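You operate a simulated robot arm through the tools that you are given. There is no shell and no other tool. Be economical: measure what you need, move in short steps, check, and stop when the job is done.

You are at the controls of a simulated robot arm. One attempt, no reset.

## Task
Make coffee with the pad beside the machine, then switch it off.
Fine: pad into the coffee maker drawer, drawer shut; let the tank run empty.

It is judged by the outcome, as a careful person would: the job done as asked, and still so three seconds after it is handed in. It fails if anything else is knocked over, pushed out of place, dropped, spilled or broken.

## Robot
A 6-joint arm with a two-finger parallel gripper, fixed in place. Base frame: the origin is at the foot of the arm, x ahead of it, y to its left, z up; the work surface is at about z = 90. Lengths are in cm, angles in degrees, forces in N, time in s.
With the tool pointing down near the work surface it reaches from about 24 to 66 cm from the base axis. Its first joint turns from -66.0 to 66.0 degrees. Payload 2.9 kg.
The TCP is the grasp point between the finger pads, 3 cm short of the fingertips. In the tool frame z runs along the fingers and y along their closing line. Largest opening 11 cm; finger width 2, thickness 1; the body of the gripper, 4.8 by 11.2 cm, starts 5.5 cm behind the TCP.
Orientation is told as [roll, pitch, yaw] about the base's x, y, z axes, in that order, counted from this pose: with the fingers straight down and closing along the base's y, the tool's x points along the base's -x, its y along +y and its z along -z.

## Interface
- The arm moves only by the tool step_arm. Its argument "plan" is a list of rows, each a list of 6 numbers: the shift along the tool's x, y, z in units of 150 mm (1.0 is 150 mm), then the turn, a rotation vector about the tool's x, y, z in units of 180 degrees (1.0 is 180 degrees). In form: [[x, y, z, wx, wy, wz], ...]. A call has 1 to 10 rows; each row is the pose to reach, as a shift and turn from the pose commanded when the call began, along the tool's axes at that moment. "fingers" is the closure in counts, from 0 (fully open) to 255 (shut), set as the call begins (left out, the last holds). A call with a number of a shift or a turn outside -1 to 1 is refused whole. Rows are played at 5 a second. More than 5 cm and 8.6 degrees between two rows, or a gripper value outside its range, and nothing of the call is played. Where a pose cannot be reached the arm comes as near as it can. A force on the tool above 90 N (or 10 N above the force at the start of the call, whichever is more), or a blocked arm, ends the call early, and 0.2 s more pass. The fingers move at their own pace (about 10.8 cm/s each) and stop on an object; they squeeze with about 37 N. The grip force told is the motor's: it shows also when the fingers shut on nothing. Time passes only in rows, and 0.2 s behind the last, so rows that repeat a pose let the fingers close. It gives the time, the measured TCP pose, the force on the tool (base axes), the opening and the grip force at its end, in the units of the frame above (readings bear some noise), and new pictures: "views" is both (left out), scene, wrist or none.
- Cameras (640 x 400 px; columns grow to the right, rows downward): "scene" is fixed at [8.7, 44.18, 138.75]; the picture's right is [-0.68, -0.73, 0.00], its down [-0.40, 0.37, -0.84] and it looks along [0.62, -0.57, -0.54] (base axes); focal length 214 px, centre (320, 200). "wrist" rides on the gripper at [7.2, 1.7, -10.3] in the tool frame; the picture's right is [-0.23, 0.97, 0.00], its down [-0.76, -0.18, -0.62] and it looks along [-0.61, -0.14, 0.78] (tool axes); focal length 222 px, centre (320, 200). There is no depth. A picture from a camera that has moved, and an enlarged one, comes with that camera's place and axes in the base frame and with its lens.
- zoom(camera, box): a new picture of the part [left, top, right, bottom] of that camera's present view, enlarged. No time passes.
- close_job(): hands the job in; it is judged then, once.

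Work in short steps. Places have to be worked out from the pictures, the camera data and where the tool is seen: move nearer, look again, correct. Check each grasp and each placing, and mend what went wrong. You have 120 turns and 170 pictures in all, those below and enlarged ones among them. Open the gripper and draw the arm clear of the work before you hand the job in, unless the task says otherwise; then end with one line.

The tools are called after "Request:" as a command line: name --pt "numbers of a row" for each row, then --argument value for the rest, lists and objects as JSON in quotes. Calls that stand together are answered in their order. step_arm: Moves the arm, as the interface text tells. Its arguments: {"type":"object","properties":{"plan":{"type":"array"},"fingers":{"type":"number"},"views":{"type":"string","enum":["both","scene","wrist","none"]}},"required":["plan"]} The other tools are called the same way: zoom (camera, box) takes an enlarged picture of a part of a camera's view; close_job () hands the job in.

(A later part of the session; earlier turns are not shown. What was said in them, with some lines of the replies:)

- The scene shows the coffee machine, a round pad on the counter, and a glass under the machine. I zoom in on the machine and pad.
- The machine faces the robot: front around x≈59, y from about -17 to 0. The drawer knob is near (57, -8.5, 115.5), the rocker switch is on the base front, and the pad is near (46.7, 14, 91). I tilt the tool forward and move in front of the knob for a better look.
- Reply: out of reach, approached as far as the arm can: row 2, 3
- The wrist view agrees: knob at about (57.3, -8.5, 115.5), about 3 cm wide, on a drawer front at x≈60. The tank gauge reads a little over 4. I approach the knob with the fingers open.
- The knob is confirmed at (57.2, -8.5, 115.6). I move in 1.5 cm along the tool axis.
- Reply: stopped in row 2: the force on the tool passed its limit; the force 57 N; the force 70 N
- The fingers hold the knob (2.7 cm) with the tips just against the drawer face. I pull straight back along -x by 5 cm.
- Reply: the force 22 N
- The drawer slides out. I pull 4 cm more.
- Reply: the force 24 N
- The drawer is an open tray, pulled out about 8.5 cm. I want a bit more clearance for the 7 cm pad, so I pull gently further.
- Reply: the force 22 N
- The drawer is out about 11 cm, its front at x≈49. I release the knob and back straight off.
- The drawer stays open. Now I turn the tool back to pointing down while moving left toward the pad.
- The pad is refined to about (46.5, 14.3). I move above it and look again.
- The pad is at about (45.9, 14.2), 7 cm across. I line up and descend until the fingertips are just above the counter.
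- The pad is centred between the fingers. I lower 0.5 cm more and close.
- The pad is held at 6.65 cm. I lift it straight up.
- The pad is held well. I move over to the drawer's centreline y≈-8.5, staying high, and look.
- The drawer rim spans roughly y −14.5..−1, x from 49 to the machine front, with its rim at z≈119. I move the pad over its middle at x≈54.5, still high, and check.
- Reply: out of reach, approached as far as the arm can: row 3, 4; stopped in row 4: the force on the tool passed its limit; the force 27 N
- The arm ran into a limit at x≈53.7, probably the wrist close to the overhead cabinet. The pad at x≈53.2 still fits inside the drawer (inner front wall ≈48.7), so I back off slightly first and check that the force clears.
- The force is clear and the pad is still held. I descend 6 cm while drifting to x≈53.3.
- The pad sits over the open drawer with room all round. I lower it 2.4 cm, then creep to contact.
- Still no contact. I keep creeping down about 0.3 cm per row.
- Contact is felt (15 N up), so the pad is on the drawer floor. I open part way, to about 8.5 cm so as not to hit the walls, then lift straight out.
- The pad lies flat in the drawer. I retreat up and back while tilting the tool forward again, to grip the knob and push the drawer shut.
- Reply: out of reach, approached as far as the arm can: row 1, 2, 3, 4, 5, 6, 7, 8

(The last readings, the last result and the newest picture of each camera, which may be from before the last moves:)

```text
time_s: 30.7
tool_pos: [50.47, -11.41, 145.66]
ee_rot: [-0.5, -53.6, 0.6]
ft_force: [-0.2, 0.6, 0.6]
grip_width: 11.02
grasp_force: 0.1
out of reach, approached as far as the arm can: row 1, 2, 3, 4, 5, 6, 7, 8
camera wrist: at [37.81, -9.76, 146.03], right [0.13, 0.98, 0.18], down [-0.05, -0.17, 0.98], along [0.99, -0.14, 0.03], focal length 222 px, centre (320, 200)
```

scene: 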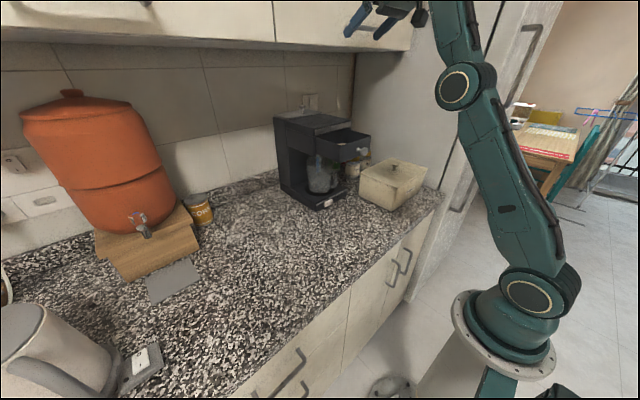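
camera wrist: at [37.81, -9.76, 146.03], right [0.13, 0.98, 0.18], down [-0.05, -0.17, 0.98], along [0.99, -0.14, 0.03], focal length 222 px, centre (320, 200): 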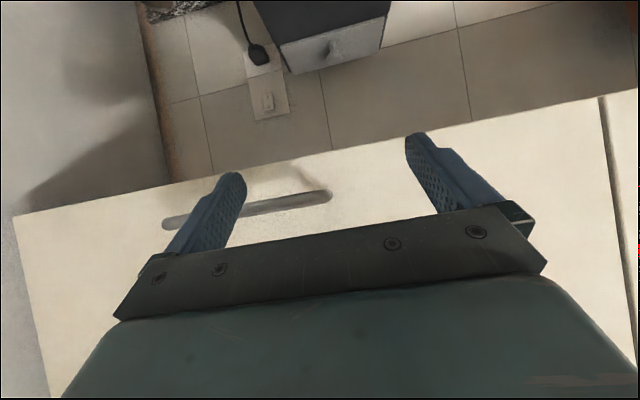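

The arm settled at an odd pose, (50, -11, 146), away from the command, though nothing was touched. I hold one row to see whether it is still trying to reach the commanded pose.

Request:
step_arm --pt "0 0 0 0 0 0" --pt "0 0 0 0 0 0" --views "none"

```text
time_s: 31.3
tool_pos: [50.46, -11.3, 145.62]
ee_rot: [-0.5, -53.6, 0.7]
ft_force: [-0.5, 0.5, 0.2]
grip_width: 11.02
grasp_force: 0.1
```

It now holds that pose as its command. I back away along -x in small rows, keeping the orientation.

Request:
step_arm --pt "0.08 0 -0.107 0 0 0" --pt "0.16 0 -0.215 0 0 0" --pt "0.237 0 -0.322 0 0 0" --pt "0.316 0 -0.43 0 0 0" --views "scene"

```text
time_s: 32.3
tool_pos: [44.07, -12.99, 149.11]
ee_rot: [-0.5, -53.3, 0.6]
ft_force: [-0.2, -0.4, 0.0]
grip_width: 10.99
grasp_force: 0.0
out of reach, approached as far as the arm can: row 1, 2, 3, 4
```

scene: 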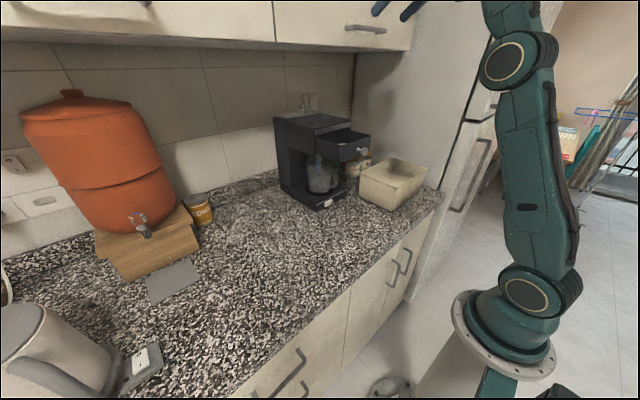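

This posture is a bad wrist branch. I turn the tool back to straight down, moving toward the starting pose, from which the earlier tilt worked.

Request:
step_arm --pt "0.1 0.03 0 0 0.04 0" --pt "0.2 0.06 0 0 0.08 0" --pt "0.32 0.1 0.01 0 0.12 0" --pt "0.44 0.15 0.02 0 0.16 0" --pt "0.56 0.2 0.03 0 0.2 0" --pt "0.7 0.25 0.04 0 0.24 0" --pt "0.83 0.3 0.04 0 0.27 0" --pt "0.96 0.33 0.04 0 0.297 0" --views "scene"

```text
time_s: 34.1
tool_pos: [35.88, -7.77, 136.95]
ee_rot: [-0.5, -0.6, 0.7]
ft_force: [23.3, -37.4, -50.0]
grip_width: 11.03
grasp_force: 0.0
```

scene: 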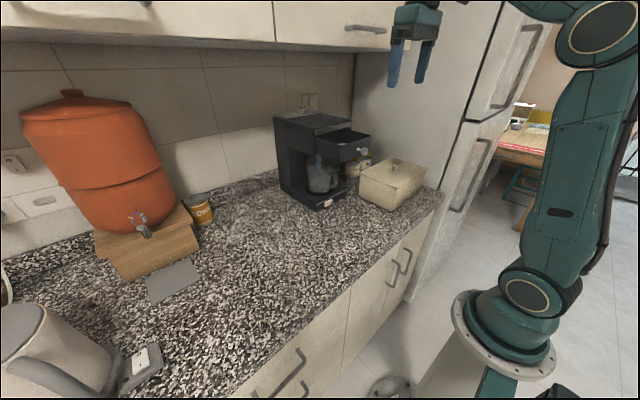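

There is an unexpected force reading here. I look again before moving.

Request:
step_arm --pt "0 0 0.04 0 0 0" --pt "0 0 0.08 0 0 0"

```text
time_s: 34.7
tool_pos: [35.57, -7.73, 135.77]
ee_rot: [-0.3, 0.0, 0.2]
ft_force: [-0.3, 0.6, 0.1]
grip_width: 11.03
grasp_force: 0.0
camera wrist: at [28.34, -6.1, 146.1], right [0.23, 0.97, 0.0], down [0.76, -0.17, 0.62], along [0.61, -0.14, -0.78], focal length 222 px, centre (320, 200)
```

scene: 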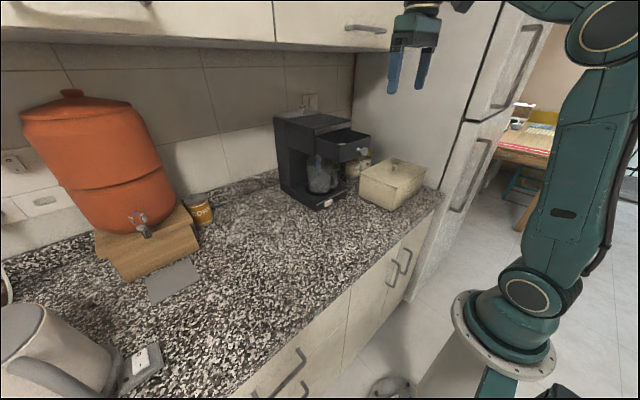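
wrist: 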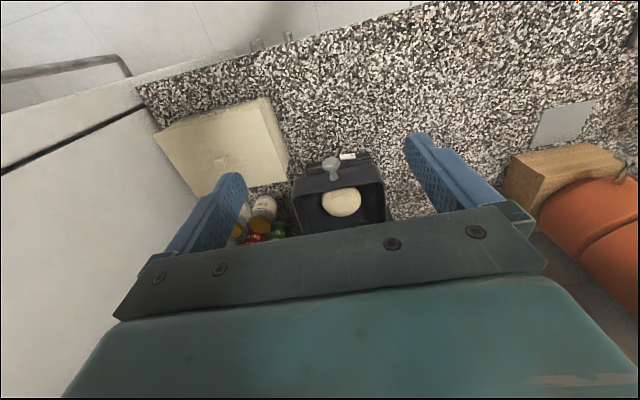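

The force is clear and everything is in place. I go to the starting pose and repeat the tilt path that worked before, ending a bit shorter of the open drawer's knob.

Request:
step_arm --pt "0.1 0 0.08 0 0 0" --pt "0.2 0 0.16 0 0 0" --pt "0.287 -0.01 0.253 0 0 0" --views "none"

Request:
step_arm --pt "-0.07 -0.01 0.1 0 -0.04167 0" --pt "-0.14 -0.01 0.2 0 -0.08333 0" --pt "-0.21 -0.02 0.3 0 -0.125 0" --pt "-0.28 -0.02 0.4 0 -0.16667 0" --pt "-0.35 -0.03 0.5 0 -0.20833 0" --pt "-0.41 -0.03 0.6 0 -0.25 0" --pt "-0.45 -0.03 0.7 0 -0.29167 0" --pt "-0.48 -0.03 0.8 0 -0.33333 0" --pt "-0.5 -0.03 0.9 0 -0.375 0"

```text
time_s: 35.5
tool_pos: [31.47, -8.25, 131.83]
ee_rot: [-0.3, -0.1, 0.2]
ft_force: [-1.2, -0.4, -0.2]
grip_width: 11.01
grasp_force: 0.0
```

```text
time_s: 37.5
tool_pos: [38.93, -8.76, 118.3]
ee_rot: [-0.8, -67.8, 1.0]
ft_force: [0.0, -0.8, -0.4]
grip_width: 10.98
grasp_force: 0.0
out of reach, approached as far as the arm can: row 1, 2, 3
camera wrist: at [26.63, -7.05, 115.66], right [0.08, 0.98, 0.21], down [-0.29, -0.17, 0.94], along [0.95, -0.14, 0.27], focal length 222 px, centre (320, 200)
```

scene: 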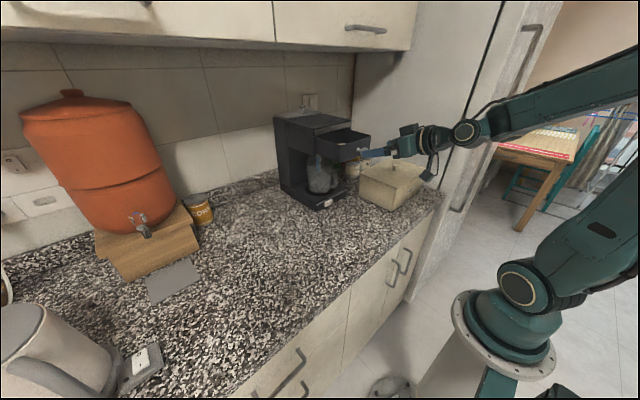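
wrist: 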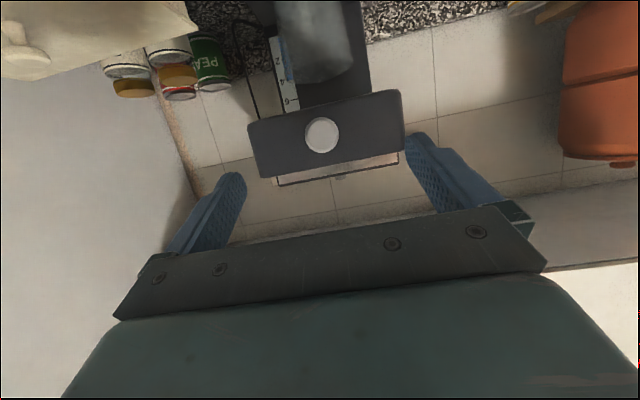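

Good branch again; the knob is at (46.2, -8.6, 115.6). I move in around the knob.

Request:
step_arm --pt "-0.02 0.01 0.12 0 0 0" --pt "-0.025 0.013 0.24 0 0 0" --pt "-0.025 0.013 0.375 0 0 0" --views "wrist"

Request:
step_arm --pt "0 0 0 0 0 0" --pt "0 0 0 0 0 0" --pt "0 0 0 0 0 0" --pt "0 0 0 0 0 0" --fingers 255 --views "none"

```text
time_s: 38.3
tool_pos: [44.52, -8.37, 116.67]
ee_rot: [-0.8, -67.7, 1.0]
ft_force: [-0.4, -0.4, -0.1]
grip_width: 11.0
grasp_force: 0.1
camera wrist: at [32.17, -6.71, 113.96], right [0.08, 0.98, 0.2], down [-0.29, -0.17, 0.94], along [0.95, -0.14, 0.26], focal length 222 px, centre (320, 200)
```

wrist: 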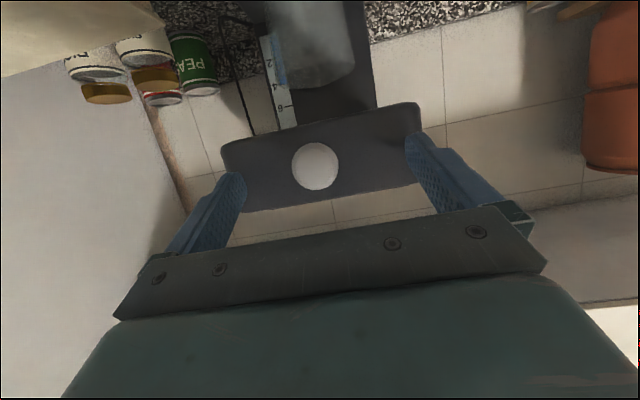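

```text
time_s: 39.3
tool_pos: [44.52, -8.42, 116.63]
ee_rot: [-1.0, -67.6, 1.0]
ft_force: [-0.4, -8.2, -0.8]
grip_width: 2.73
grasp_force: 45.3
```

The knob is held. I push straight in 9 cm, then creep the rest.

Request:
step_arm --pt "-0.0253 0 0.0617 0 0 0" --pt "-0.0507 0 0.1233 0 0 0" --pt "-0.076 0 0.185 0 0 0" --pt "-0.1013 0 0.2467 0 0 0" --pt "-0.1267 0 0.3083 0 0 0" --pt "-0.152 0 0.37 0 0 0" --pt "-0.1773 0 0.4317 0 0 0" --pt "-0.2027 0 0.4933 0 0 0" --pt "-0.228 0 0.555 0 0 0" --views "none"

```text
time_s: 41.3
tool_pos: [53.42, -8.38, 116.58]
ee_rot: [-0.6, -67.4, 0.9]
ft_force: [-1.2, -10.8, -7.7]
grip_width: 2.71
grasp_force: 45.0
```

Request:
step_arm --pt "-0.0253 0 0.0617 0 0 0" --pt "-0.04 0 0.0975 0 0 0" --pt "-0.0507 0 0.1233 0 0 0" --pt "-0.058 0 0.142 0 0 0"

Request:
zoom --camera "scene" --box '[260, 100, 410, 220]'

```text
time_s: 42.3
tool_pos: [55.56, -8.52, 116.66]
ee_rot: [-0.7, -67.4, 0.8]
ft_force: [-34.0, -4.5, -3.0]
grip_width: 2.72
grasp_force: 44.9
camera wrist: at [43.12, -6.84, 114.02], right [0.08, 0.98, 0.21], down [-0.28, -0.17, 0.94], along [0.96, -0.14, 0.26], focal length 222 px, centre (320, 200)
```

scene: 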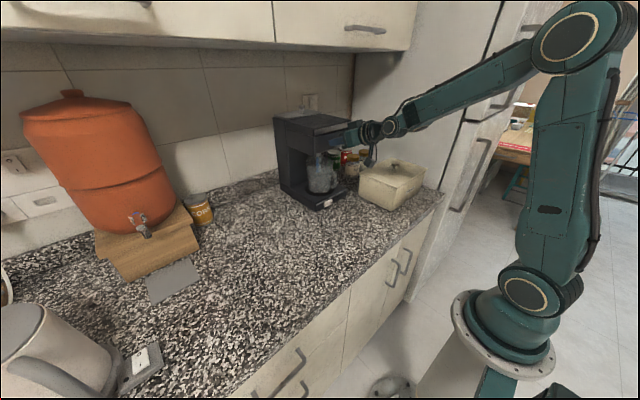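
wrist: 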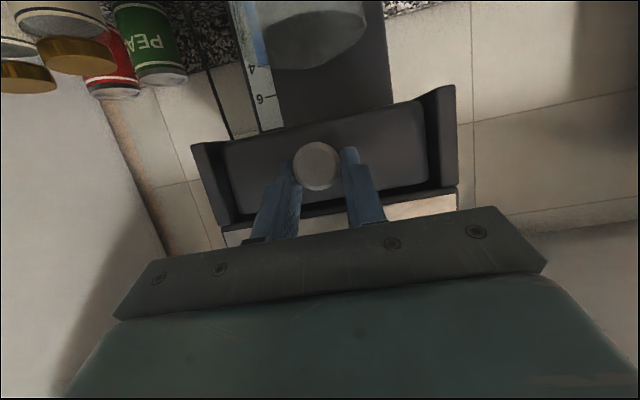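

```text
3.33 times, centred on (335, 160) of scene
camera zoom: at [8.59, 44.16, 138.77], right [-0.68, -0.73, 0.0], down [-0.4, 0.37, -0.84], along [0.62, -0.57, -0.54], focal length 715 px, centre (270, 333)
```

zoom: 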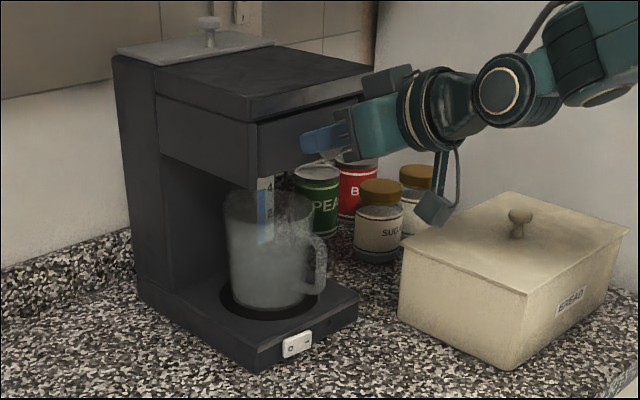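

The drawer is shut against its stop (34 N). I release the knob and back straight off.

Request:
step_arm --pt "0 0 0 0 0 0" --pt "0 0 0 0 0 0" --pt "0 0 0 0 0 0" --fingers 0 --views "none"

Request:
step_arm --pt "0.05 0 -0.123 0 0 0" --pt "0.12 0 -0.3 0 0 0" --pt "0.22 0 -0.5 0 0 0" --pt "0.32 0 -0.7 0 0 0" --pt "0.42 0 -0.9 0 0 0"

Request:
zoom --camera "wrist" --box '[220, 0, 440, 160]'

```text
time_s: 43.1
tool_pos: [55.64, -8.63, 116.8]
ee_rot: [-1.1, -67.9, 1.2]
ft_force: [-14.3, 5.2, 1.6]
grip_width: 10.73
grasp_force: 0.0
```

```text
time_s: 44.3
tool_pos: [40.86, -8.43, 115.93]
ee_rot: [-0.9, -67.7, 1.0]
ft_force: [-0.3, -0.3, -0.2]
grip_width: 11.02
grasp_force: 0.0
camera wrist: at [28.58, -6.8, 113.22], right [0.08, 0.98, 0.2], down [-0.29, -0.17, 0.94], along [0.95, -0.14, 0.26], focal length 222 px, centre (320, 200)
```

scene: 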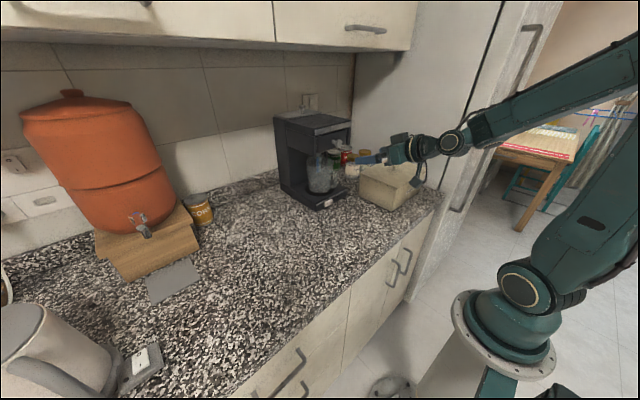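
wrist: 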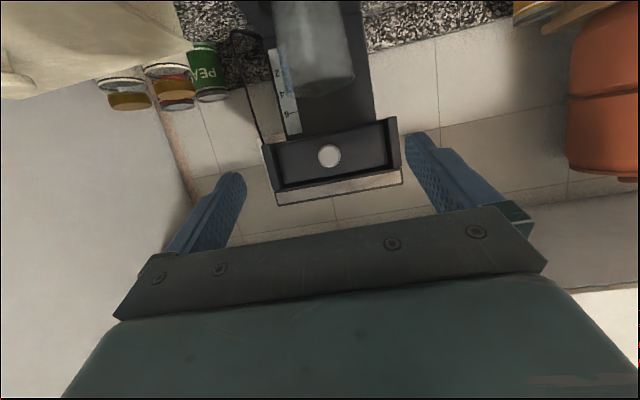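

```text
2.50 times, centred on (330, 80) of wrist
camera zoom: at [28.58, -6.8, 113.22], right [0.08, 0.98, 0.2], down [-0.29, -0.17, 0.94], along [0.95, -0.14, 0.26], focal length 555 px, centre (295, 500)
```

zoom: 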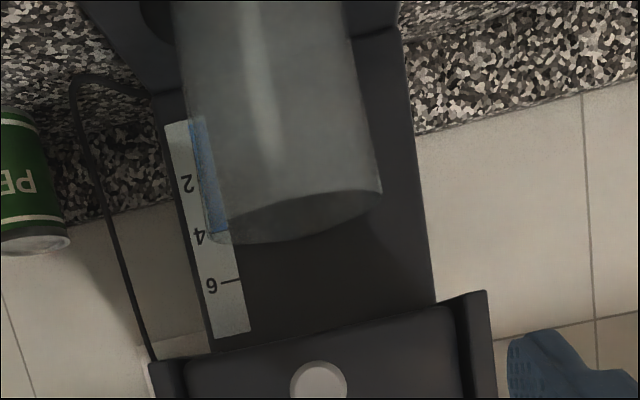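

The drawer is closed with its front flush, as at the start, and the water gauge reads 4. Next I close the fingers, lower the tool and reduce the tilt to about 30° to look at the rocker switch from nearby.

Request:
step_arm --pt "0.1 0 0.1 0 0.0417 0" --pt "0.2 0 0.2 0 0.0833 0" --pt "0.32 0.02 0.3 0 0.125 0" --pt "0.45 0.04 0.4 0 0.1667 0" --pt "0.577 0.06 0.46 0 0.2083 0" --fingers 255

Request:
zoom --camera "wrist" --box '[220, 20, 440, 180]'

```text
time_s: 45.5
tool_pos: [43.74, -7.7, 105.46]
ee_rot: [-0.3, -30.0, 0.4]
ft_force: [-0.4, 0.0, -0.9]
grip_width: 0.03
grasp_force: 37.1
camera wrist: at [32.24, -5.98, 110.78], right [0.19, 0.98, 0.11], down [0.35, -0.17, 0.92], along [0.92, -0.14, -0.37], focal length 222 px, centre (320, 200)
```

scene: 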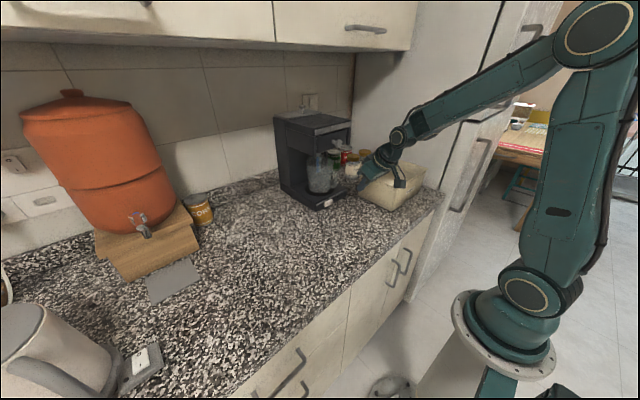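
wrist: 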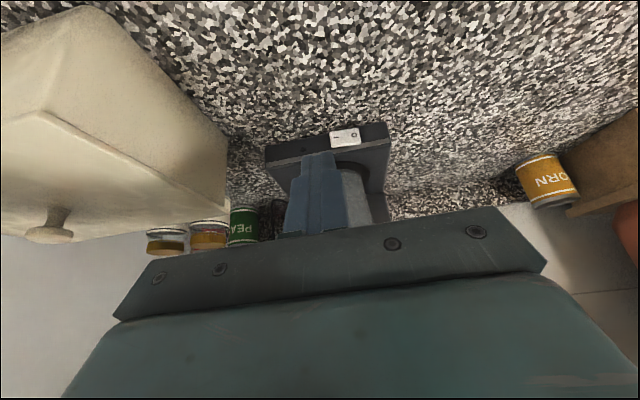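

```text
2.50 times, centred on (330, 100) of wrist
camera zoom: at [32.24, -5.98, 110.78], right [0.19, 0.98, 0.11], down [0.35, -0.17, 0.92], along [0.92, -0.14, -0.37], focal length 555 px, centre (295, 450)
```

zoom: 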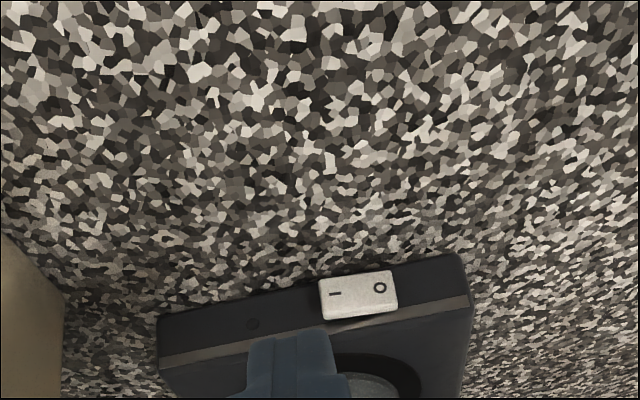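

The switch spans y ≈ −7.5..−3.2 at x≈58.5, z≈91.7, with "I" on the −y side and "O" on the +y side; a dark lamp sits beside it. I bring the closed fingertips in front of the I half.

Request:
step_arm --pt "-0.03 0.01 0.2 0 0 0" --pt "-0.07 0.02 0.4 0 0 0" --pt "-0.12 0.04 0.6 0 0 0" --pt "-0.16 0.053 0.82 0 0 0"

Request:
zoom --camera "wrist" --box '[250, 80, 430, 220]'

Request:
zoom --camera "scene" --box '[280, 150, 370, 220]'

```text
time_s: 46.5
tool_pos: [52.26, -6.92, 95.92]
ee_rot: [-0.4, -30.2, 0.4]
ft_force: [-0.2, 0.2, 0.6]
grip_width: 0.0
grasp_force: 36.9
camera wrist: at [40.8, -5.11, 101.31], right [0.19, 0.98, 0.11], down [0.35, -0.17, 0.92], along [0.92, -0.14, -0.37], focal length 222 px, centre (320, 200)
```

scene: 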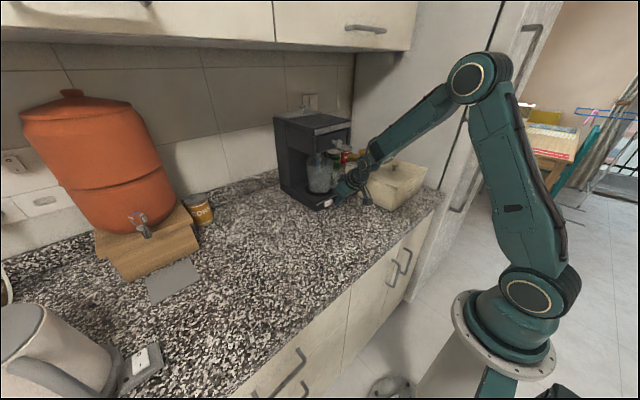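
wrist: 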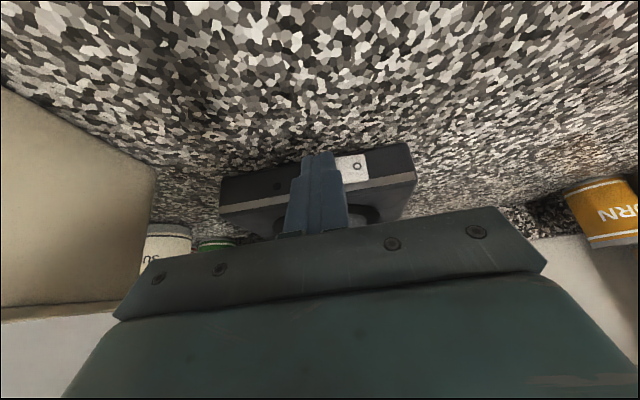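

```text
2.86 times, centred on (340, 150) of wrist
camera zoom: at [40.8, -5.11, 101.31], right [0.19, 0.98, 0.11], down [0.35, -0.17, 0.92], along [0.92, -0.14, -0.37], focal length 635 px, centre (263, 343)
```

zoom: 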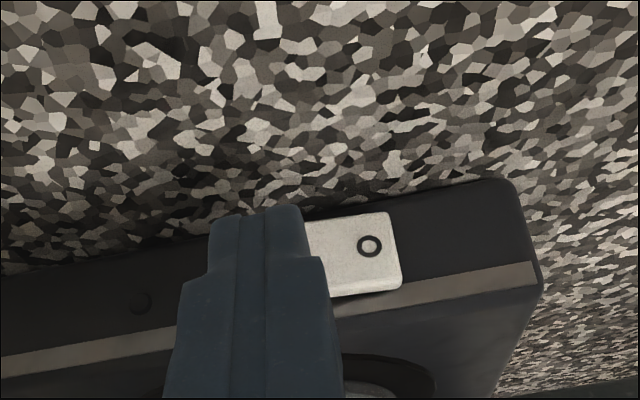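

```text
5.71 times, centred on (325, 185) of scene
camera zoom: at [8.7, 44.18, 138.75], right [-0.68, -0.73, 0.0], down [-0.4, 0.37, -0.84], along [0.62, -0.57, -0.54], focal length 1226 px, centre (291, 286)
```

zoom: 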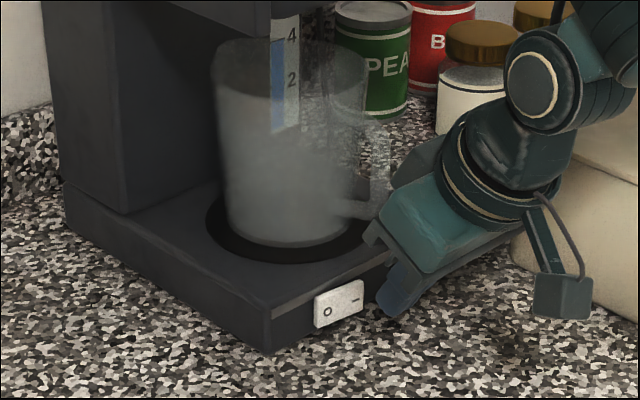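

The O mark triangulates to (57.8, −4.15, 92), so the I side is near y≈−6.9, directly ahead of the fingertips. I close in to just short of contact, then creep.

Request:
step_arm --pt "-0.04 0 0.1 0 0 0" --pt "-0.084 0 0.187 0 0 0" --views "none"

Request:
step_arm --pt "-0.0173 0 0.01 0 0 0" --pt "-0.0346 0 0.02 0 0 0" --views "none"

Request:
zoom --camera "scene" --box '[280, 150, 370, 220]'

```text
time_s: 47.1
tool_pos: [54.83, -6.87, 94.28]
ee_rot: [-0.5, -30.1, 0.3]
ft_force: [-1.3, -0.3, 0.1]
grip_width: 0.0
grasp_force: 36.9
```

```text
time_s: 47.7
tool_pos: [54.77, -7.04, 94.08]
ee_rot: [-0.4, -29.6, 0.2]
ft_force: [-40.9, -4.6, 16.3]
grip_width: 0.0
grasp_force: 37.4
```

```text
5.71 times, centred on (325, 185) of scene
camera zoom: at [8.56, 44.17, 138.77], right [-0.68, -0.73, 0.0], down [-0.4, 0.37, -0.84], along [0.62, -0.57, -0.54], focal length 1226 px, centre (291, 286)
```

zoom: 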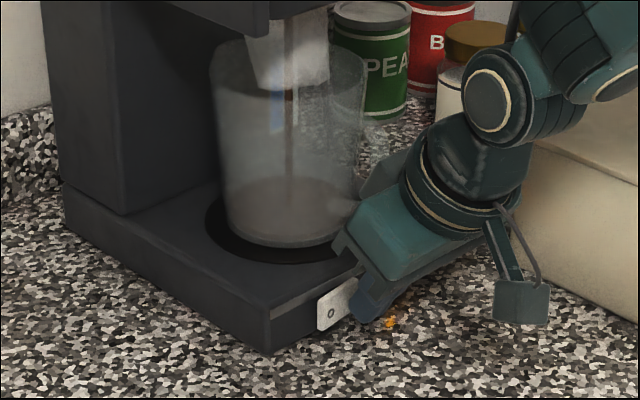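

It's on: coffee is running into the jug and the lamp glows. I back off a little and watch the tank gauge.

Request:
step_arm --pt "0.0577 0 -0.0333 0 0 0" --pt "0.12 0 -0.067 0 0 0" --pt "0.2 0 -0.15 0 0 0" --pt "0.25 0 -0.25 0 0 0"

Request:
zoom --camera "scene" --box '[280, 140, 370, 220]'

Request:
zoom --camera "wrist" --box '[210, 100, 430, 240]'

```text
time_s: 48.7
tool_pos: [50.03, -6.78, 95.46]
ee_rot: [-0.2, -30.2, 0.4]
ft_force: [0.8, 0.3, 1.0]
grip_width: 0.01
grasp_force: 37.4
camera wrist: at [38.58, -5.11, 100.8], right [0.19, 0.98, 0.11], down [0.35, -0.17, 0.92], along [0.92, -0.14, -0.37], focal length 222 px, centre (320, 200)
```

scene: 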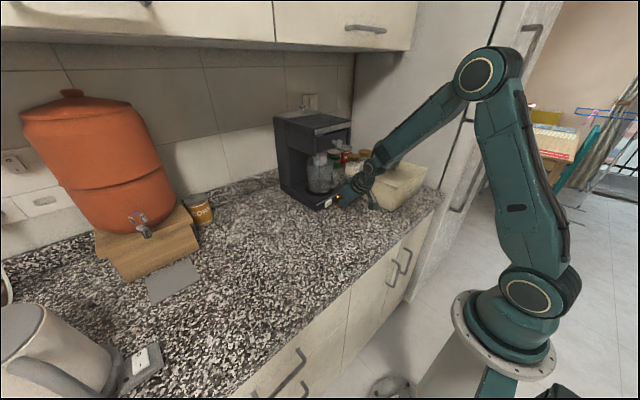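
wrist: 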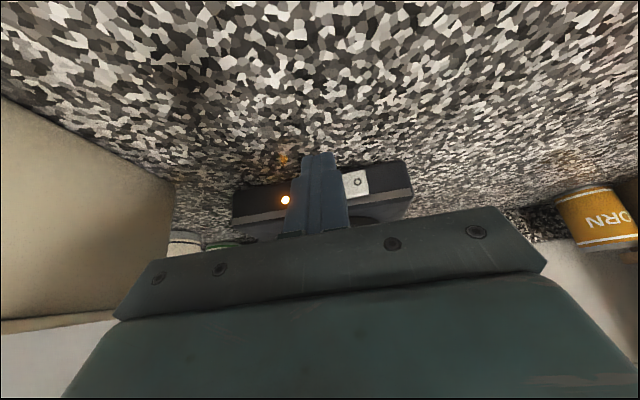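

```text
5.00 times, centred on (325, 180) of scene
camera zoom: at [8.7, 44.18, 138.75], right [-0.68, -0.73, 0.0], down [-0.4, 0.37, -0.84], along [0.62, -0.57, -0.54], focal length 1072 px, centre (295, 300)
```

zoom: 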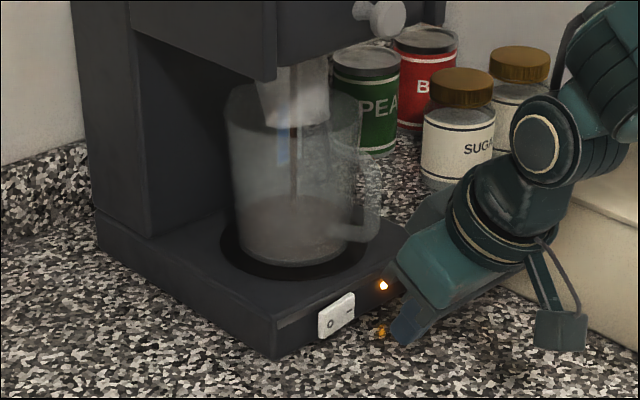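

```text
2.86 times, centred on (320, 170) of wrist
camera zoom: at [38.58, -5.11, 100.8], right [0.19, 0.98, 0.11], down [0.35, -0.17, 0.92], along [0.92, -0.14, -0.37], focal length 635 px, centre (320, 286)
```

zoom: 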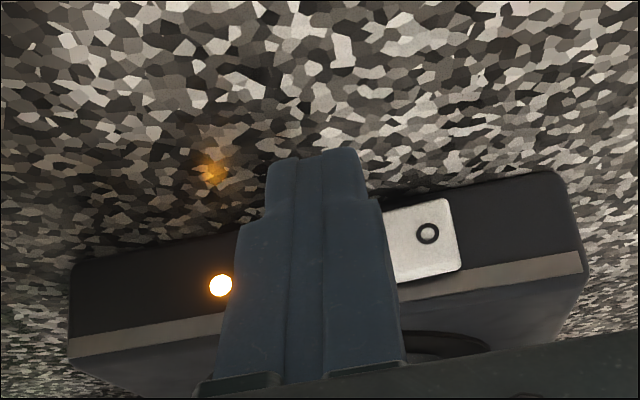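

The lamp is lit and it is brewing. While the tank runs down I move the fingertips across in front of the O side (y≈−4.1) and wait.

Request:
step_arm --pt "0 0.09 0 0 0 0" --pt "0 0.18 0 0 0 0" --pt "0 0.18 0 0 0 0" --pt "0 0.18 0 0 0 0" --pt "0 0.18 0 0 0 0" --pt "0 0.18 0 0 0 0" --pt "0 0.18 0 0 0 0" --pt "0 0.18 0 0 0 0" --pt "0 0.18 0 0 0 0" --pt "0 0.18 0 0 0 0" --views "none"

Request:
zoom --camera "scene" --box '[300, 145, 360, 195]'

```text
time_s: 50.9
tool_pos: [50.21, -4.11, 95.51]
ee_rot: [-0.4, -30.1, 0.4]
ft_force: [-0.5, 0.6, -0.4]
grip_width: 0.01
grasp_force: 37.1
```

```text
8.00 times, centred on (330, 170) of scene
camera zoom: at [8.7, 44.18, 138.75], right [-0.68, -0.73, 0.0], down [-0.4, 0.37, -0.84], along [0.62, -0.57, -0.54], focal length 1716 px, centre (240, 440)
```

zoom: 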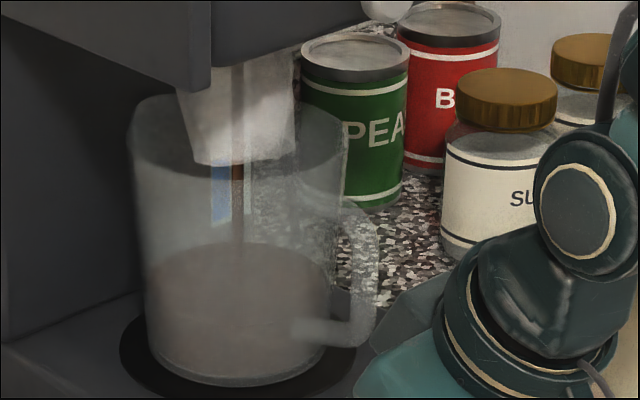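

The jug is filling and some blue is still on the gauge. I keep waiting.

Request:
step_arm --pt "0 0 0 0 0 0" --pt "0 0 0 0 0 0" --pt "0 0 0 0 0 0" --pt "0 0 0 0 0 0" --pt "0 0 0 0 0 0" --pt "0 0 0 0 0 0" --pt "0 0 0 0 0 0" --pt "0 0 0 0 0 0" --pt "0 0 0 0 0 0" --pt "0 0 0 0 0 0" --views "none"

Request:
zoom --camera "scene" --box '[300, 145, 360, 195]'

```text
time_s: 53.1
tool_pos: [50.28, -4.14, 95.65]
ee_rot: [-0.4, -30.1, 0.4]
ft_force: [0.3, 0.7, 1.0]
grip_width: 0.0
grasp_force: 36.8
```

```text
8.00 times, centred on (330, 170) of scene
camera zoom: at [8.7, 44.18, 138.75], right [-0.68, -0.73, 0.0], down [-0.4, 0.37, -0.84], along [0.62, -0.57, -0.54], focal length 1716 px, centre (240, 440)
```

zoom: 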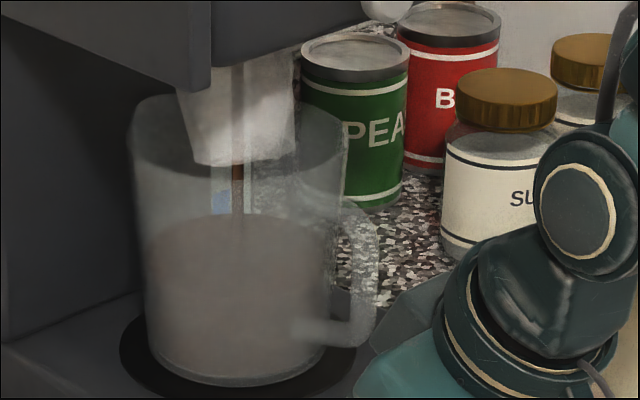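

The gauge is nearly out but it is still running. I wait again.

Request:
step_arm --pt "0 0 0 0 0 0" --pt "0 0 0 0 0 0" --pt "0 0 0 0 0 0" --pt "0 0 0 0 0 0" --pt "0 0 0 0 0 0" --pt "0 0 0 0 0 0" --pt "0 0 0 0 0 0" --pt "0 0 0 0 0 0" --views "none"

Request:
zoom --camera "scene" --box '[300, 145, 360, 195]'

```text
time_s: 54.9
tool_pos: [50.15, -4.02, 95.58]
ee_rot: [-0.4, -30.2, 0.4]
ft_force: [0.1, -0.5, 0.9]
grip_width: 0.01
grasp_force: 36.7
```

```text
8.00 times, centred on (330, 170) of scene
camera zoom: at [8.7, 44.18, 138.75], right [-0.68, -0.73, 0.0], down [-0.4, 0.37, -0.84], along [0.62, -0.57, -0.54], focal length 1716 px, centre (240, 440)
```

zoom: 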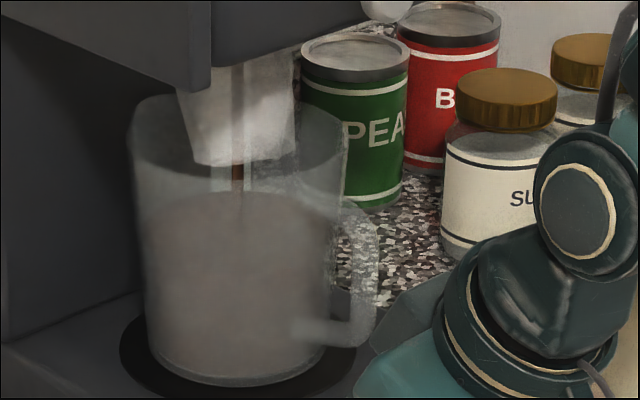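

By the gauge rate it should be empty at about 55 s. I wait one more second and check for the stream stopping.

Request:
step_arm --pt "0 0 0 0 0 0" --pt "0 0 0 0 0 0" --pt "0 0 0 0 0 0" --pt "0 0 0 0 0 0" --views "none"

Request:
zoom --camera "scene" --box '[300, 145, 360, 195]'

```text
time_s: 55.9
tool_pos: [50.07, -4.06, 95.43]
ee_rot: [-0.4, -30.1, 0.4]
ft_force: [-0.6, 0.0, 0.1]
grip_width: 0.01
grasp_force: 37.1
```

```text
8.00 times, centred on (330, 170) of scene
camera zoom: at [8.7, 44.18, 138.75], right [-0.68, -0.73, 0.0], down [-0.4, 0.37, -0.84], along [0.62, -0.57, -0.54], focal length 1716 px, centre (240, 440)
```

zoom: 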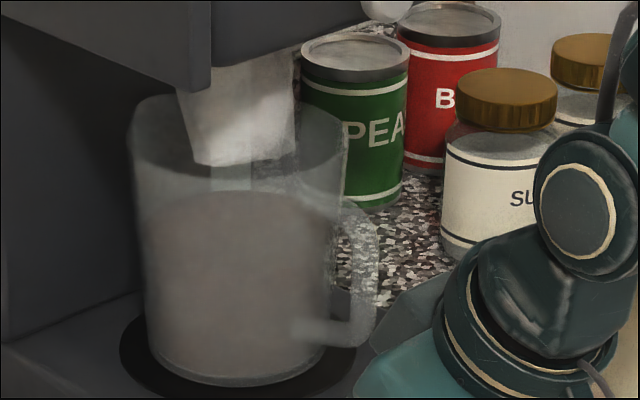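

The stream has stopped, so the tank is empty. I approach the O side of the switch and press it.

Request:
step_arm --pt "-0.06 0 0.08 0 0 0" --pt "-0.12 0 0.15 0 0 0" --pt "-0.165 0 0.203 0 0 0" --views "none"

Request:
step_arm --pt "-0.0173 0 0.01 0 0 0" --pt "-0.0346 0 0.02 0 0 0" --views "none"

Request:
zoom --camera "wrist" --box '[210, 100, 430, 240]'

```text
time_s: 56.7
tool_pos: [53.67, -4.02, 93.98]
ee_rot: [-0.4, -30.1, 0.3]
ft_force: [-0.3, 0.2, 0.8]
grip_width: 0.0
grasp_force: 37.2
```

```text
time_s: 57.3
tool_pos: [54.3, -4.17, 94.2]
ee_rot: [-0.4, -30.1, 0.4]
ft_force: [-0.3, -0.2, 0.1]
grip_width: 0.0
grasp_force: 36.8
```

```text
2.86 times, centred on (320, 170) of wrist
camera zoom: at [42.86, -2.45, 99.47], right [0.19, 0.98, 0.11], down [0.35, -0.17, 0.92], along [0.92, -0.14, -0.37], focal length 635 px, centre (320, 286)
```

zoom: 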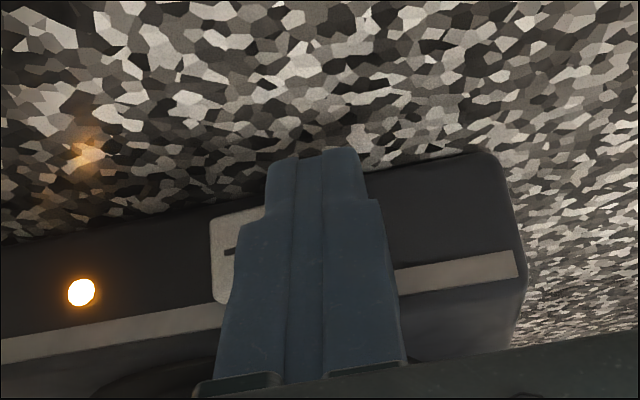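

The lamp is still lit and there is no contact yet. I creep forward.

Request:
step_arm --pt "-0.0173 0 0.01 0 0 0" --pt "-0.0346 0 0.02 0 0 0" --views "none"

Request:
zoom --camera "wrist" --box '[210, 100, 430, 240]'

```text
time_s: 57.9
tool_pos: [54.81, -4.22, 93.83]
ee_rot: [-0.3, -29.8, 0.5]
ft_force: [-15.7, 0.3, 6.8]
grip_width: 0.0
grasp_force: 36.8
```

```text
2.86 times, centred on (320, 170) of wrist
camera zoom: at [43.32, -2.47, 99.35], right [0.19, 0.98, 0.11], down [0.35, -0.17, 0.92], along [0.92, -0.14, -0.38], focal length 635 px, centre (320, 286)
```

zoom: 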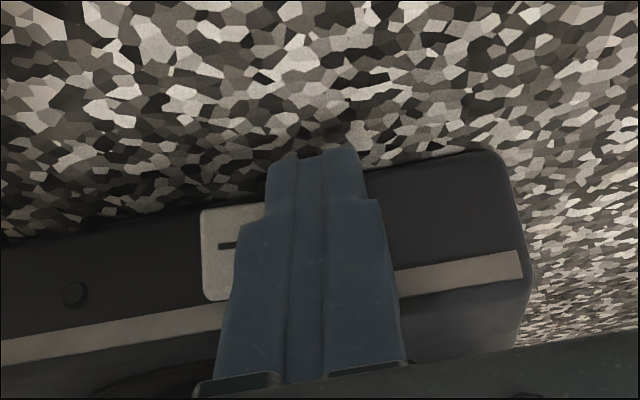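

The lamp is out, so the machine is off. I back the arm away, lift clear, and open the gripper.

Request:
step_arm --pt "0.07 0 -0.05 0 0 0" --pt "0.14 0 -0.1 0 0 0" --pt "0.22 0 -0.25 0 0 0" --pt "0.3 0 -0.42 0 0 0" --pt "0.38 0 -0.6 0 0 0" --pt "0.45 0 -0.8 0 0 0" --pt "0.5 0 -1.0 0 0 0" --views "none"

Request:
step_arm --pt "0 0 0 0 0 0" --pt "0 0 0 0 0 0" --pt "0 0 0 0 0 0" --pt "0 0 0 0 0 0" --fingers 0

Request:
zoom --camera "scene" --box '[260, 100, 410, 220]'

Request:
zoom --camera "wrist" --box '[220, 60, 440, 220]'

```text
time_s: 59.5
tool_pos: [40.78, -4.11, 103.24]
ee_rot: [-0.5, -30.0, 0.4]
ft_force: [0.4, 0.0, 0.2]
grip_width: 0.0
grasp_force: 36.9
```

```text
time_s: 60.5
tool_pos: [40.76, -4.07, 103.1]
ee_rot: [-0.4, -30.1, 0.4]
ft_force: [-0.2, -0.5, 0.3]
grip_width: 10.99
grasp_force: 0.0
camera wrist: at [29.33, -2.48, 108.51], right [0.19, 0.98, 0.11], down [0.35, -0.17, 0.92], along [0.92, -0.14, -0.37], focal length 222 px, centre (320, 200)
```

scene: 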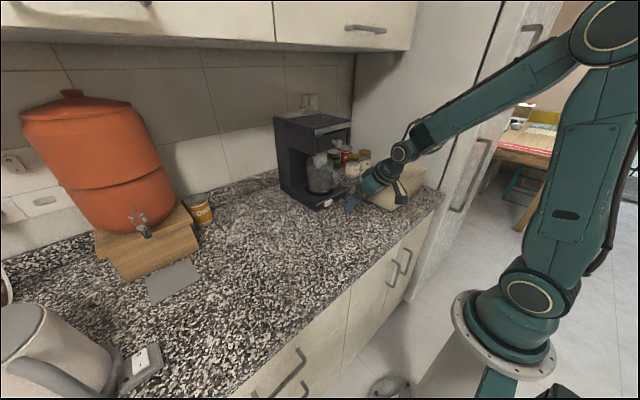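
wrist: 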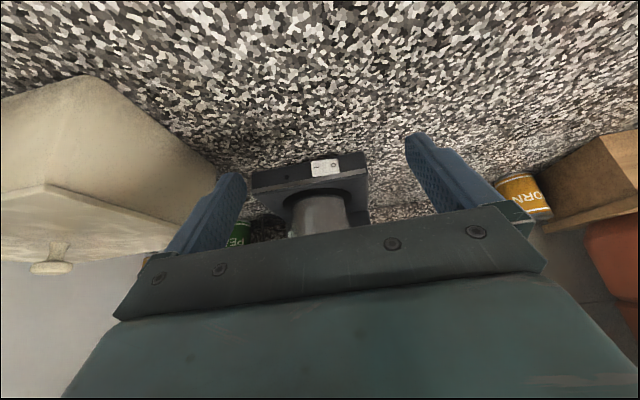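

```text
3.33 times, centred on (335, 160) of scene
camera zoom: at [8.7, 44.18, 138.75], right [-0.68, -0.73, 0.0], down [-0.4, 0.37, -0.84], along [0.62, -0.57, -0.54], focal length 715 px, centre (270, 333)
```

zoom: 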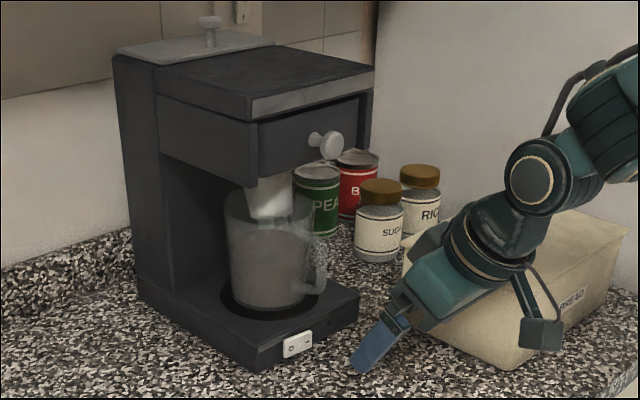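

```text
2.50 times, centred on (330, 140) of wrist
camera zoom: at [29.33, -2.48, 108.51], right [0.19, 0.98, 0.11], down [0.35, -0.17, 0.92], along [0.92, -0.14, -0.37], focal length 555 px, centre (295, 350)
```

zoom: 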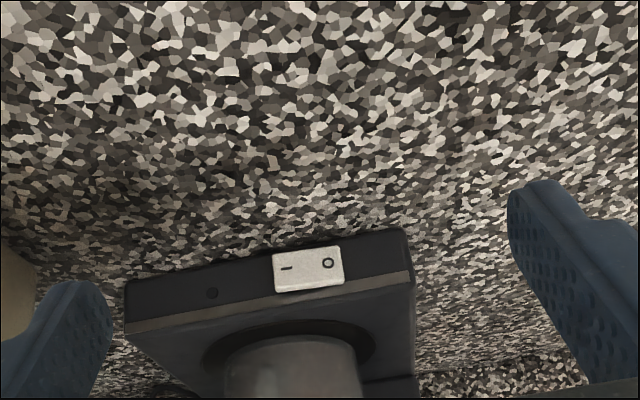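

The machine is off with its lamp dark, the drawer is shut, the coffee is in the jug and everything else is in place. The arm is clear and the gripper open, so I hand in.

Request:
close_job

```text
The job is handed in.
```

The pad is in the shut drawer, the coffee was brewed into the jug until the stream stopped and the tank was empty, and the machine is switched off.
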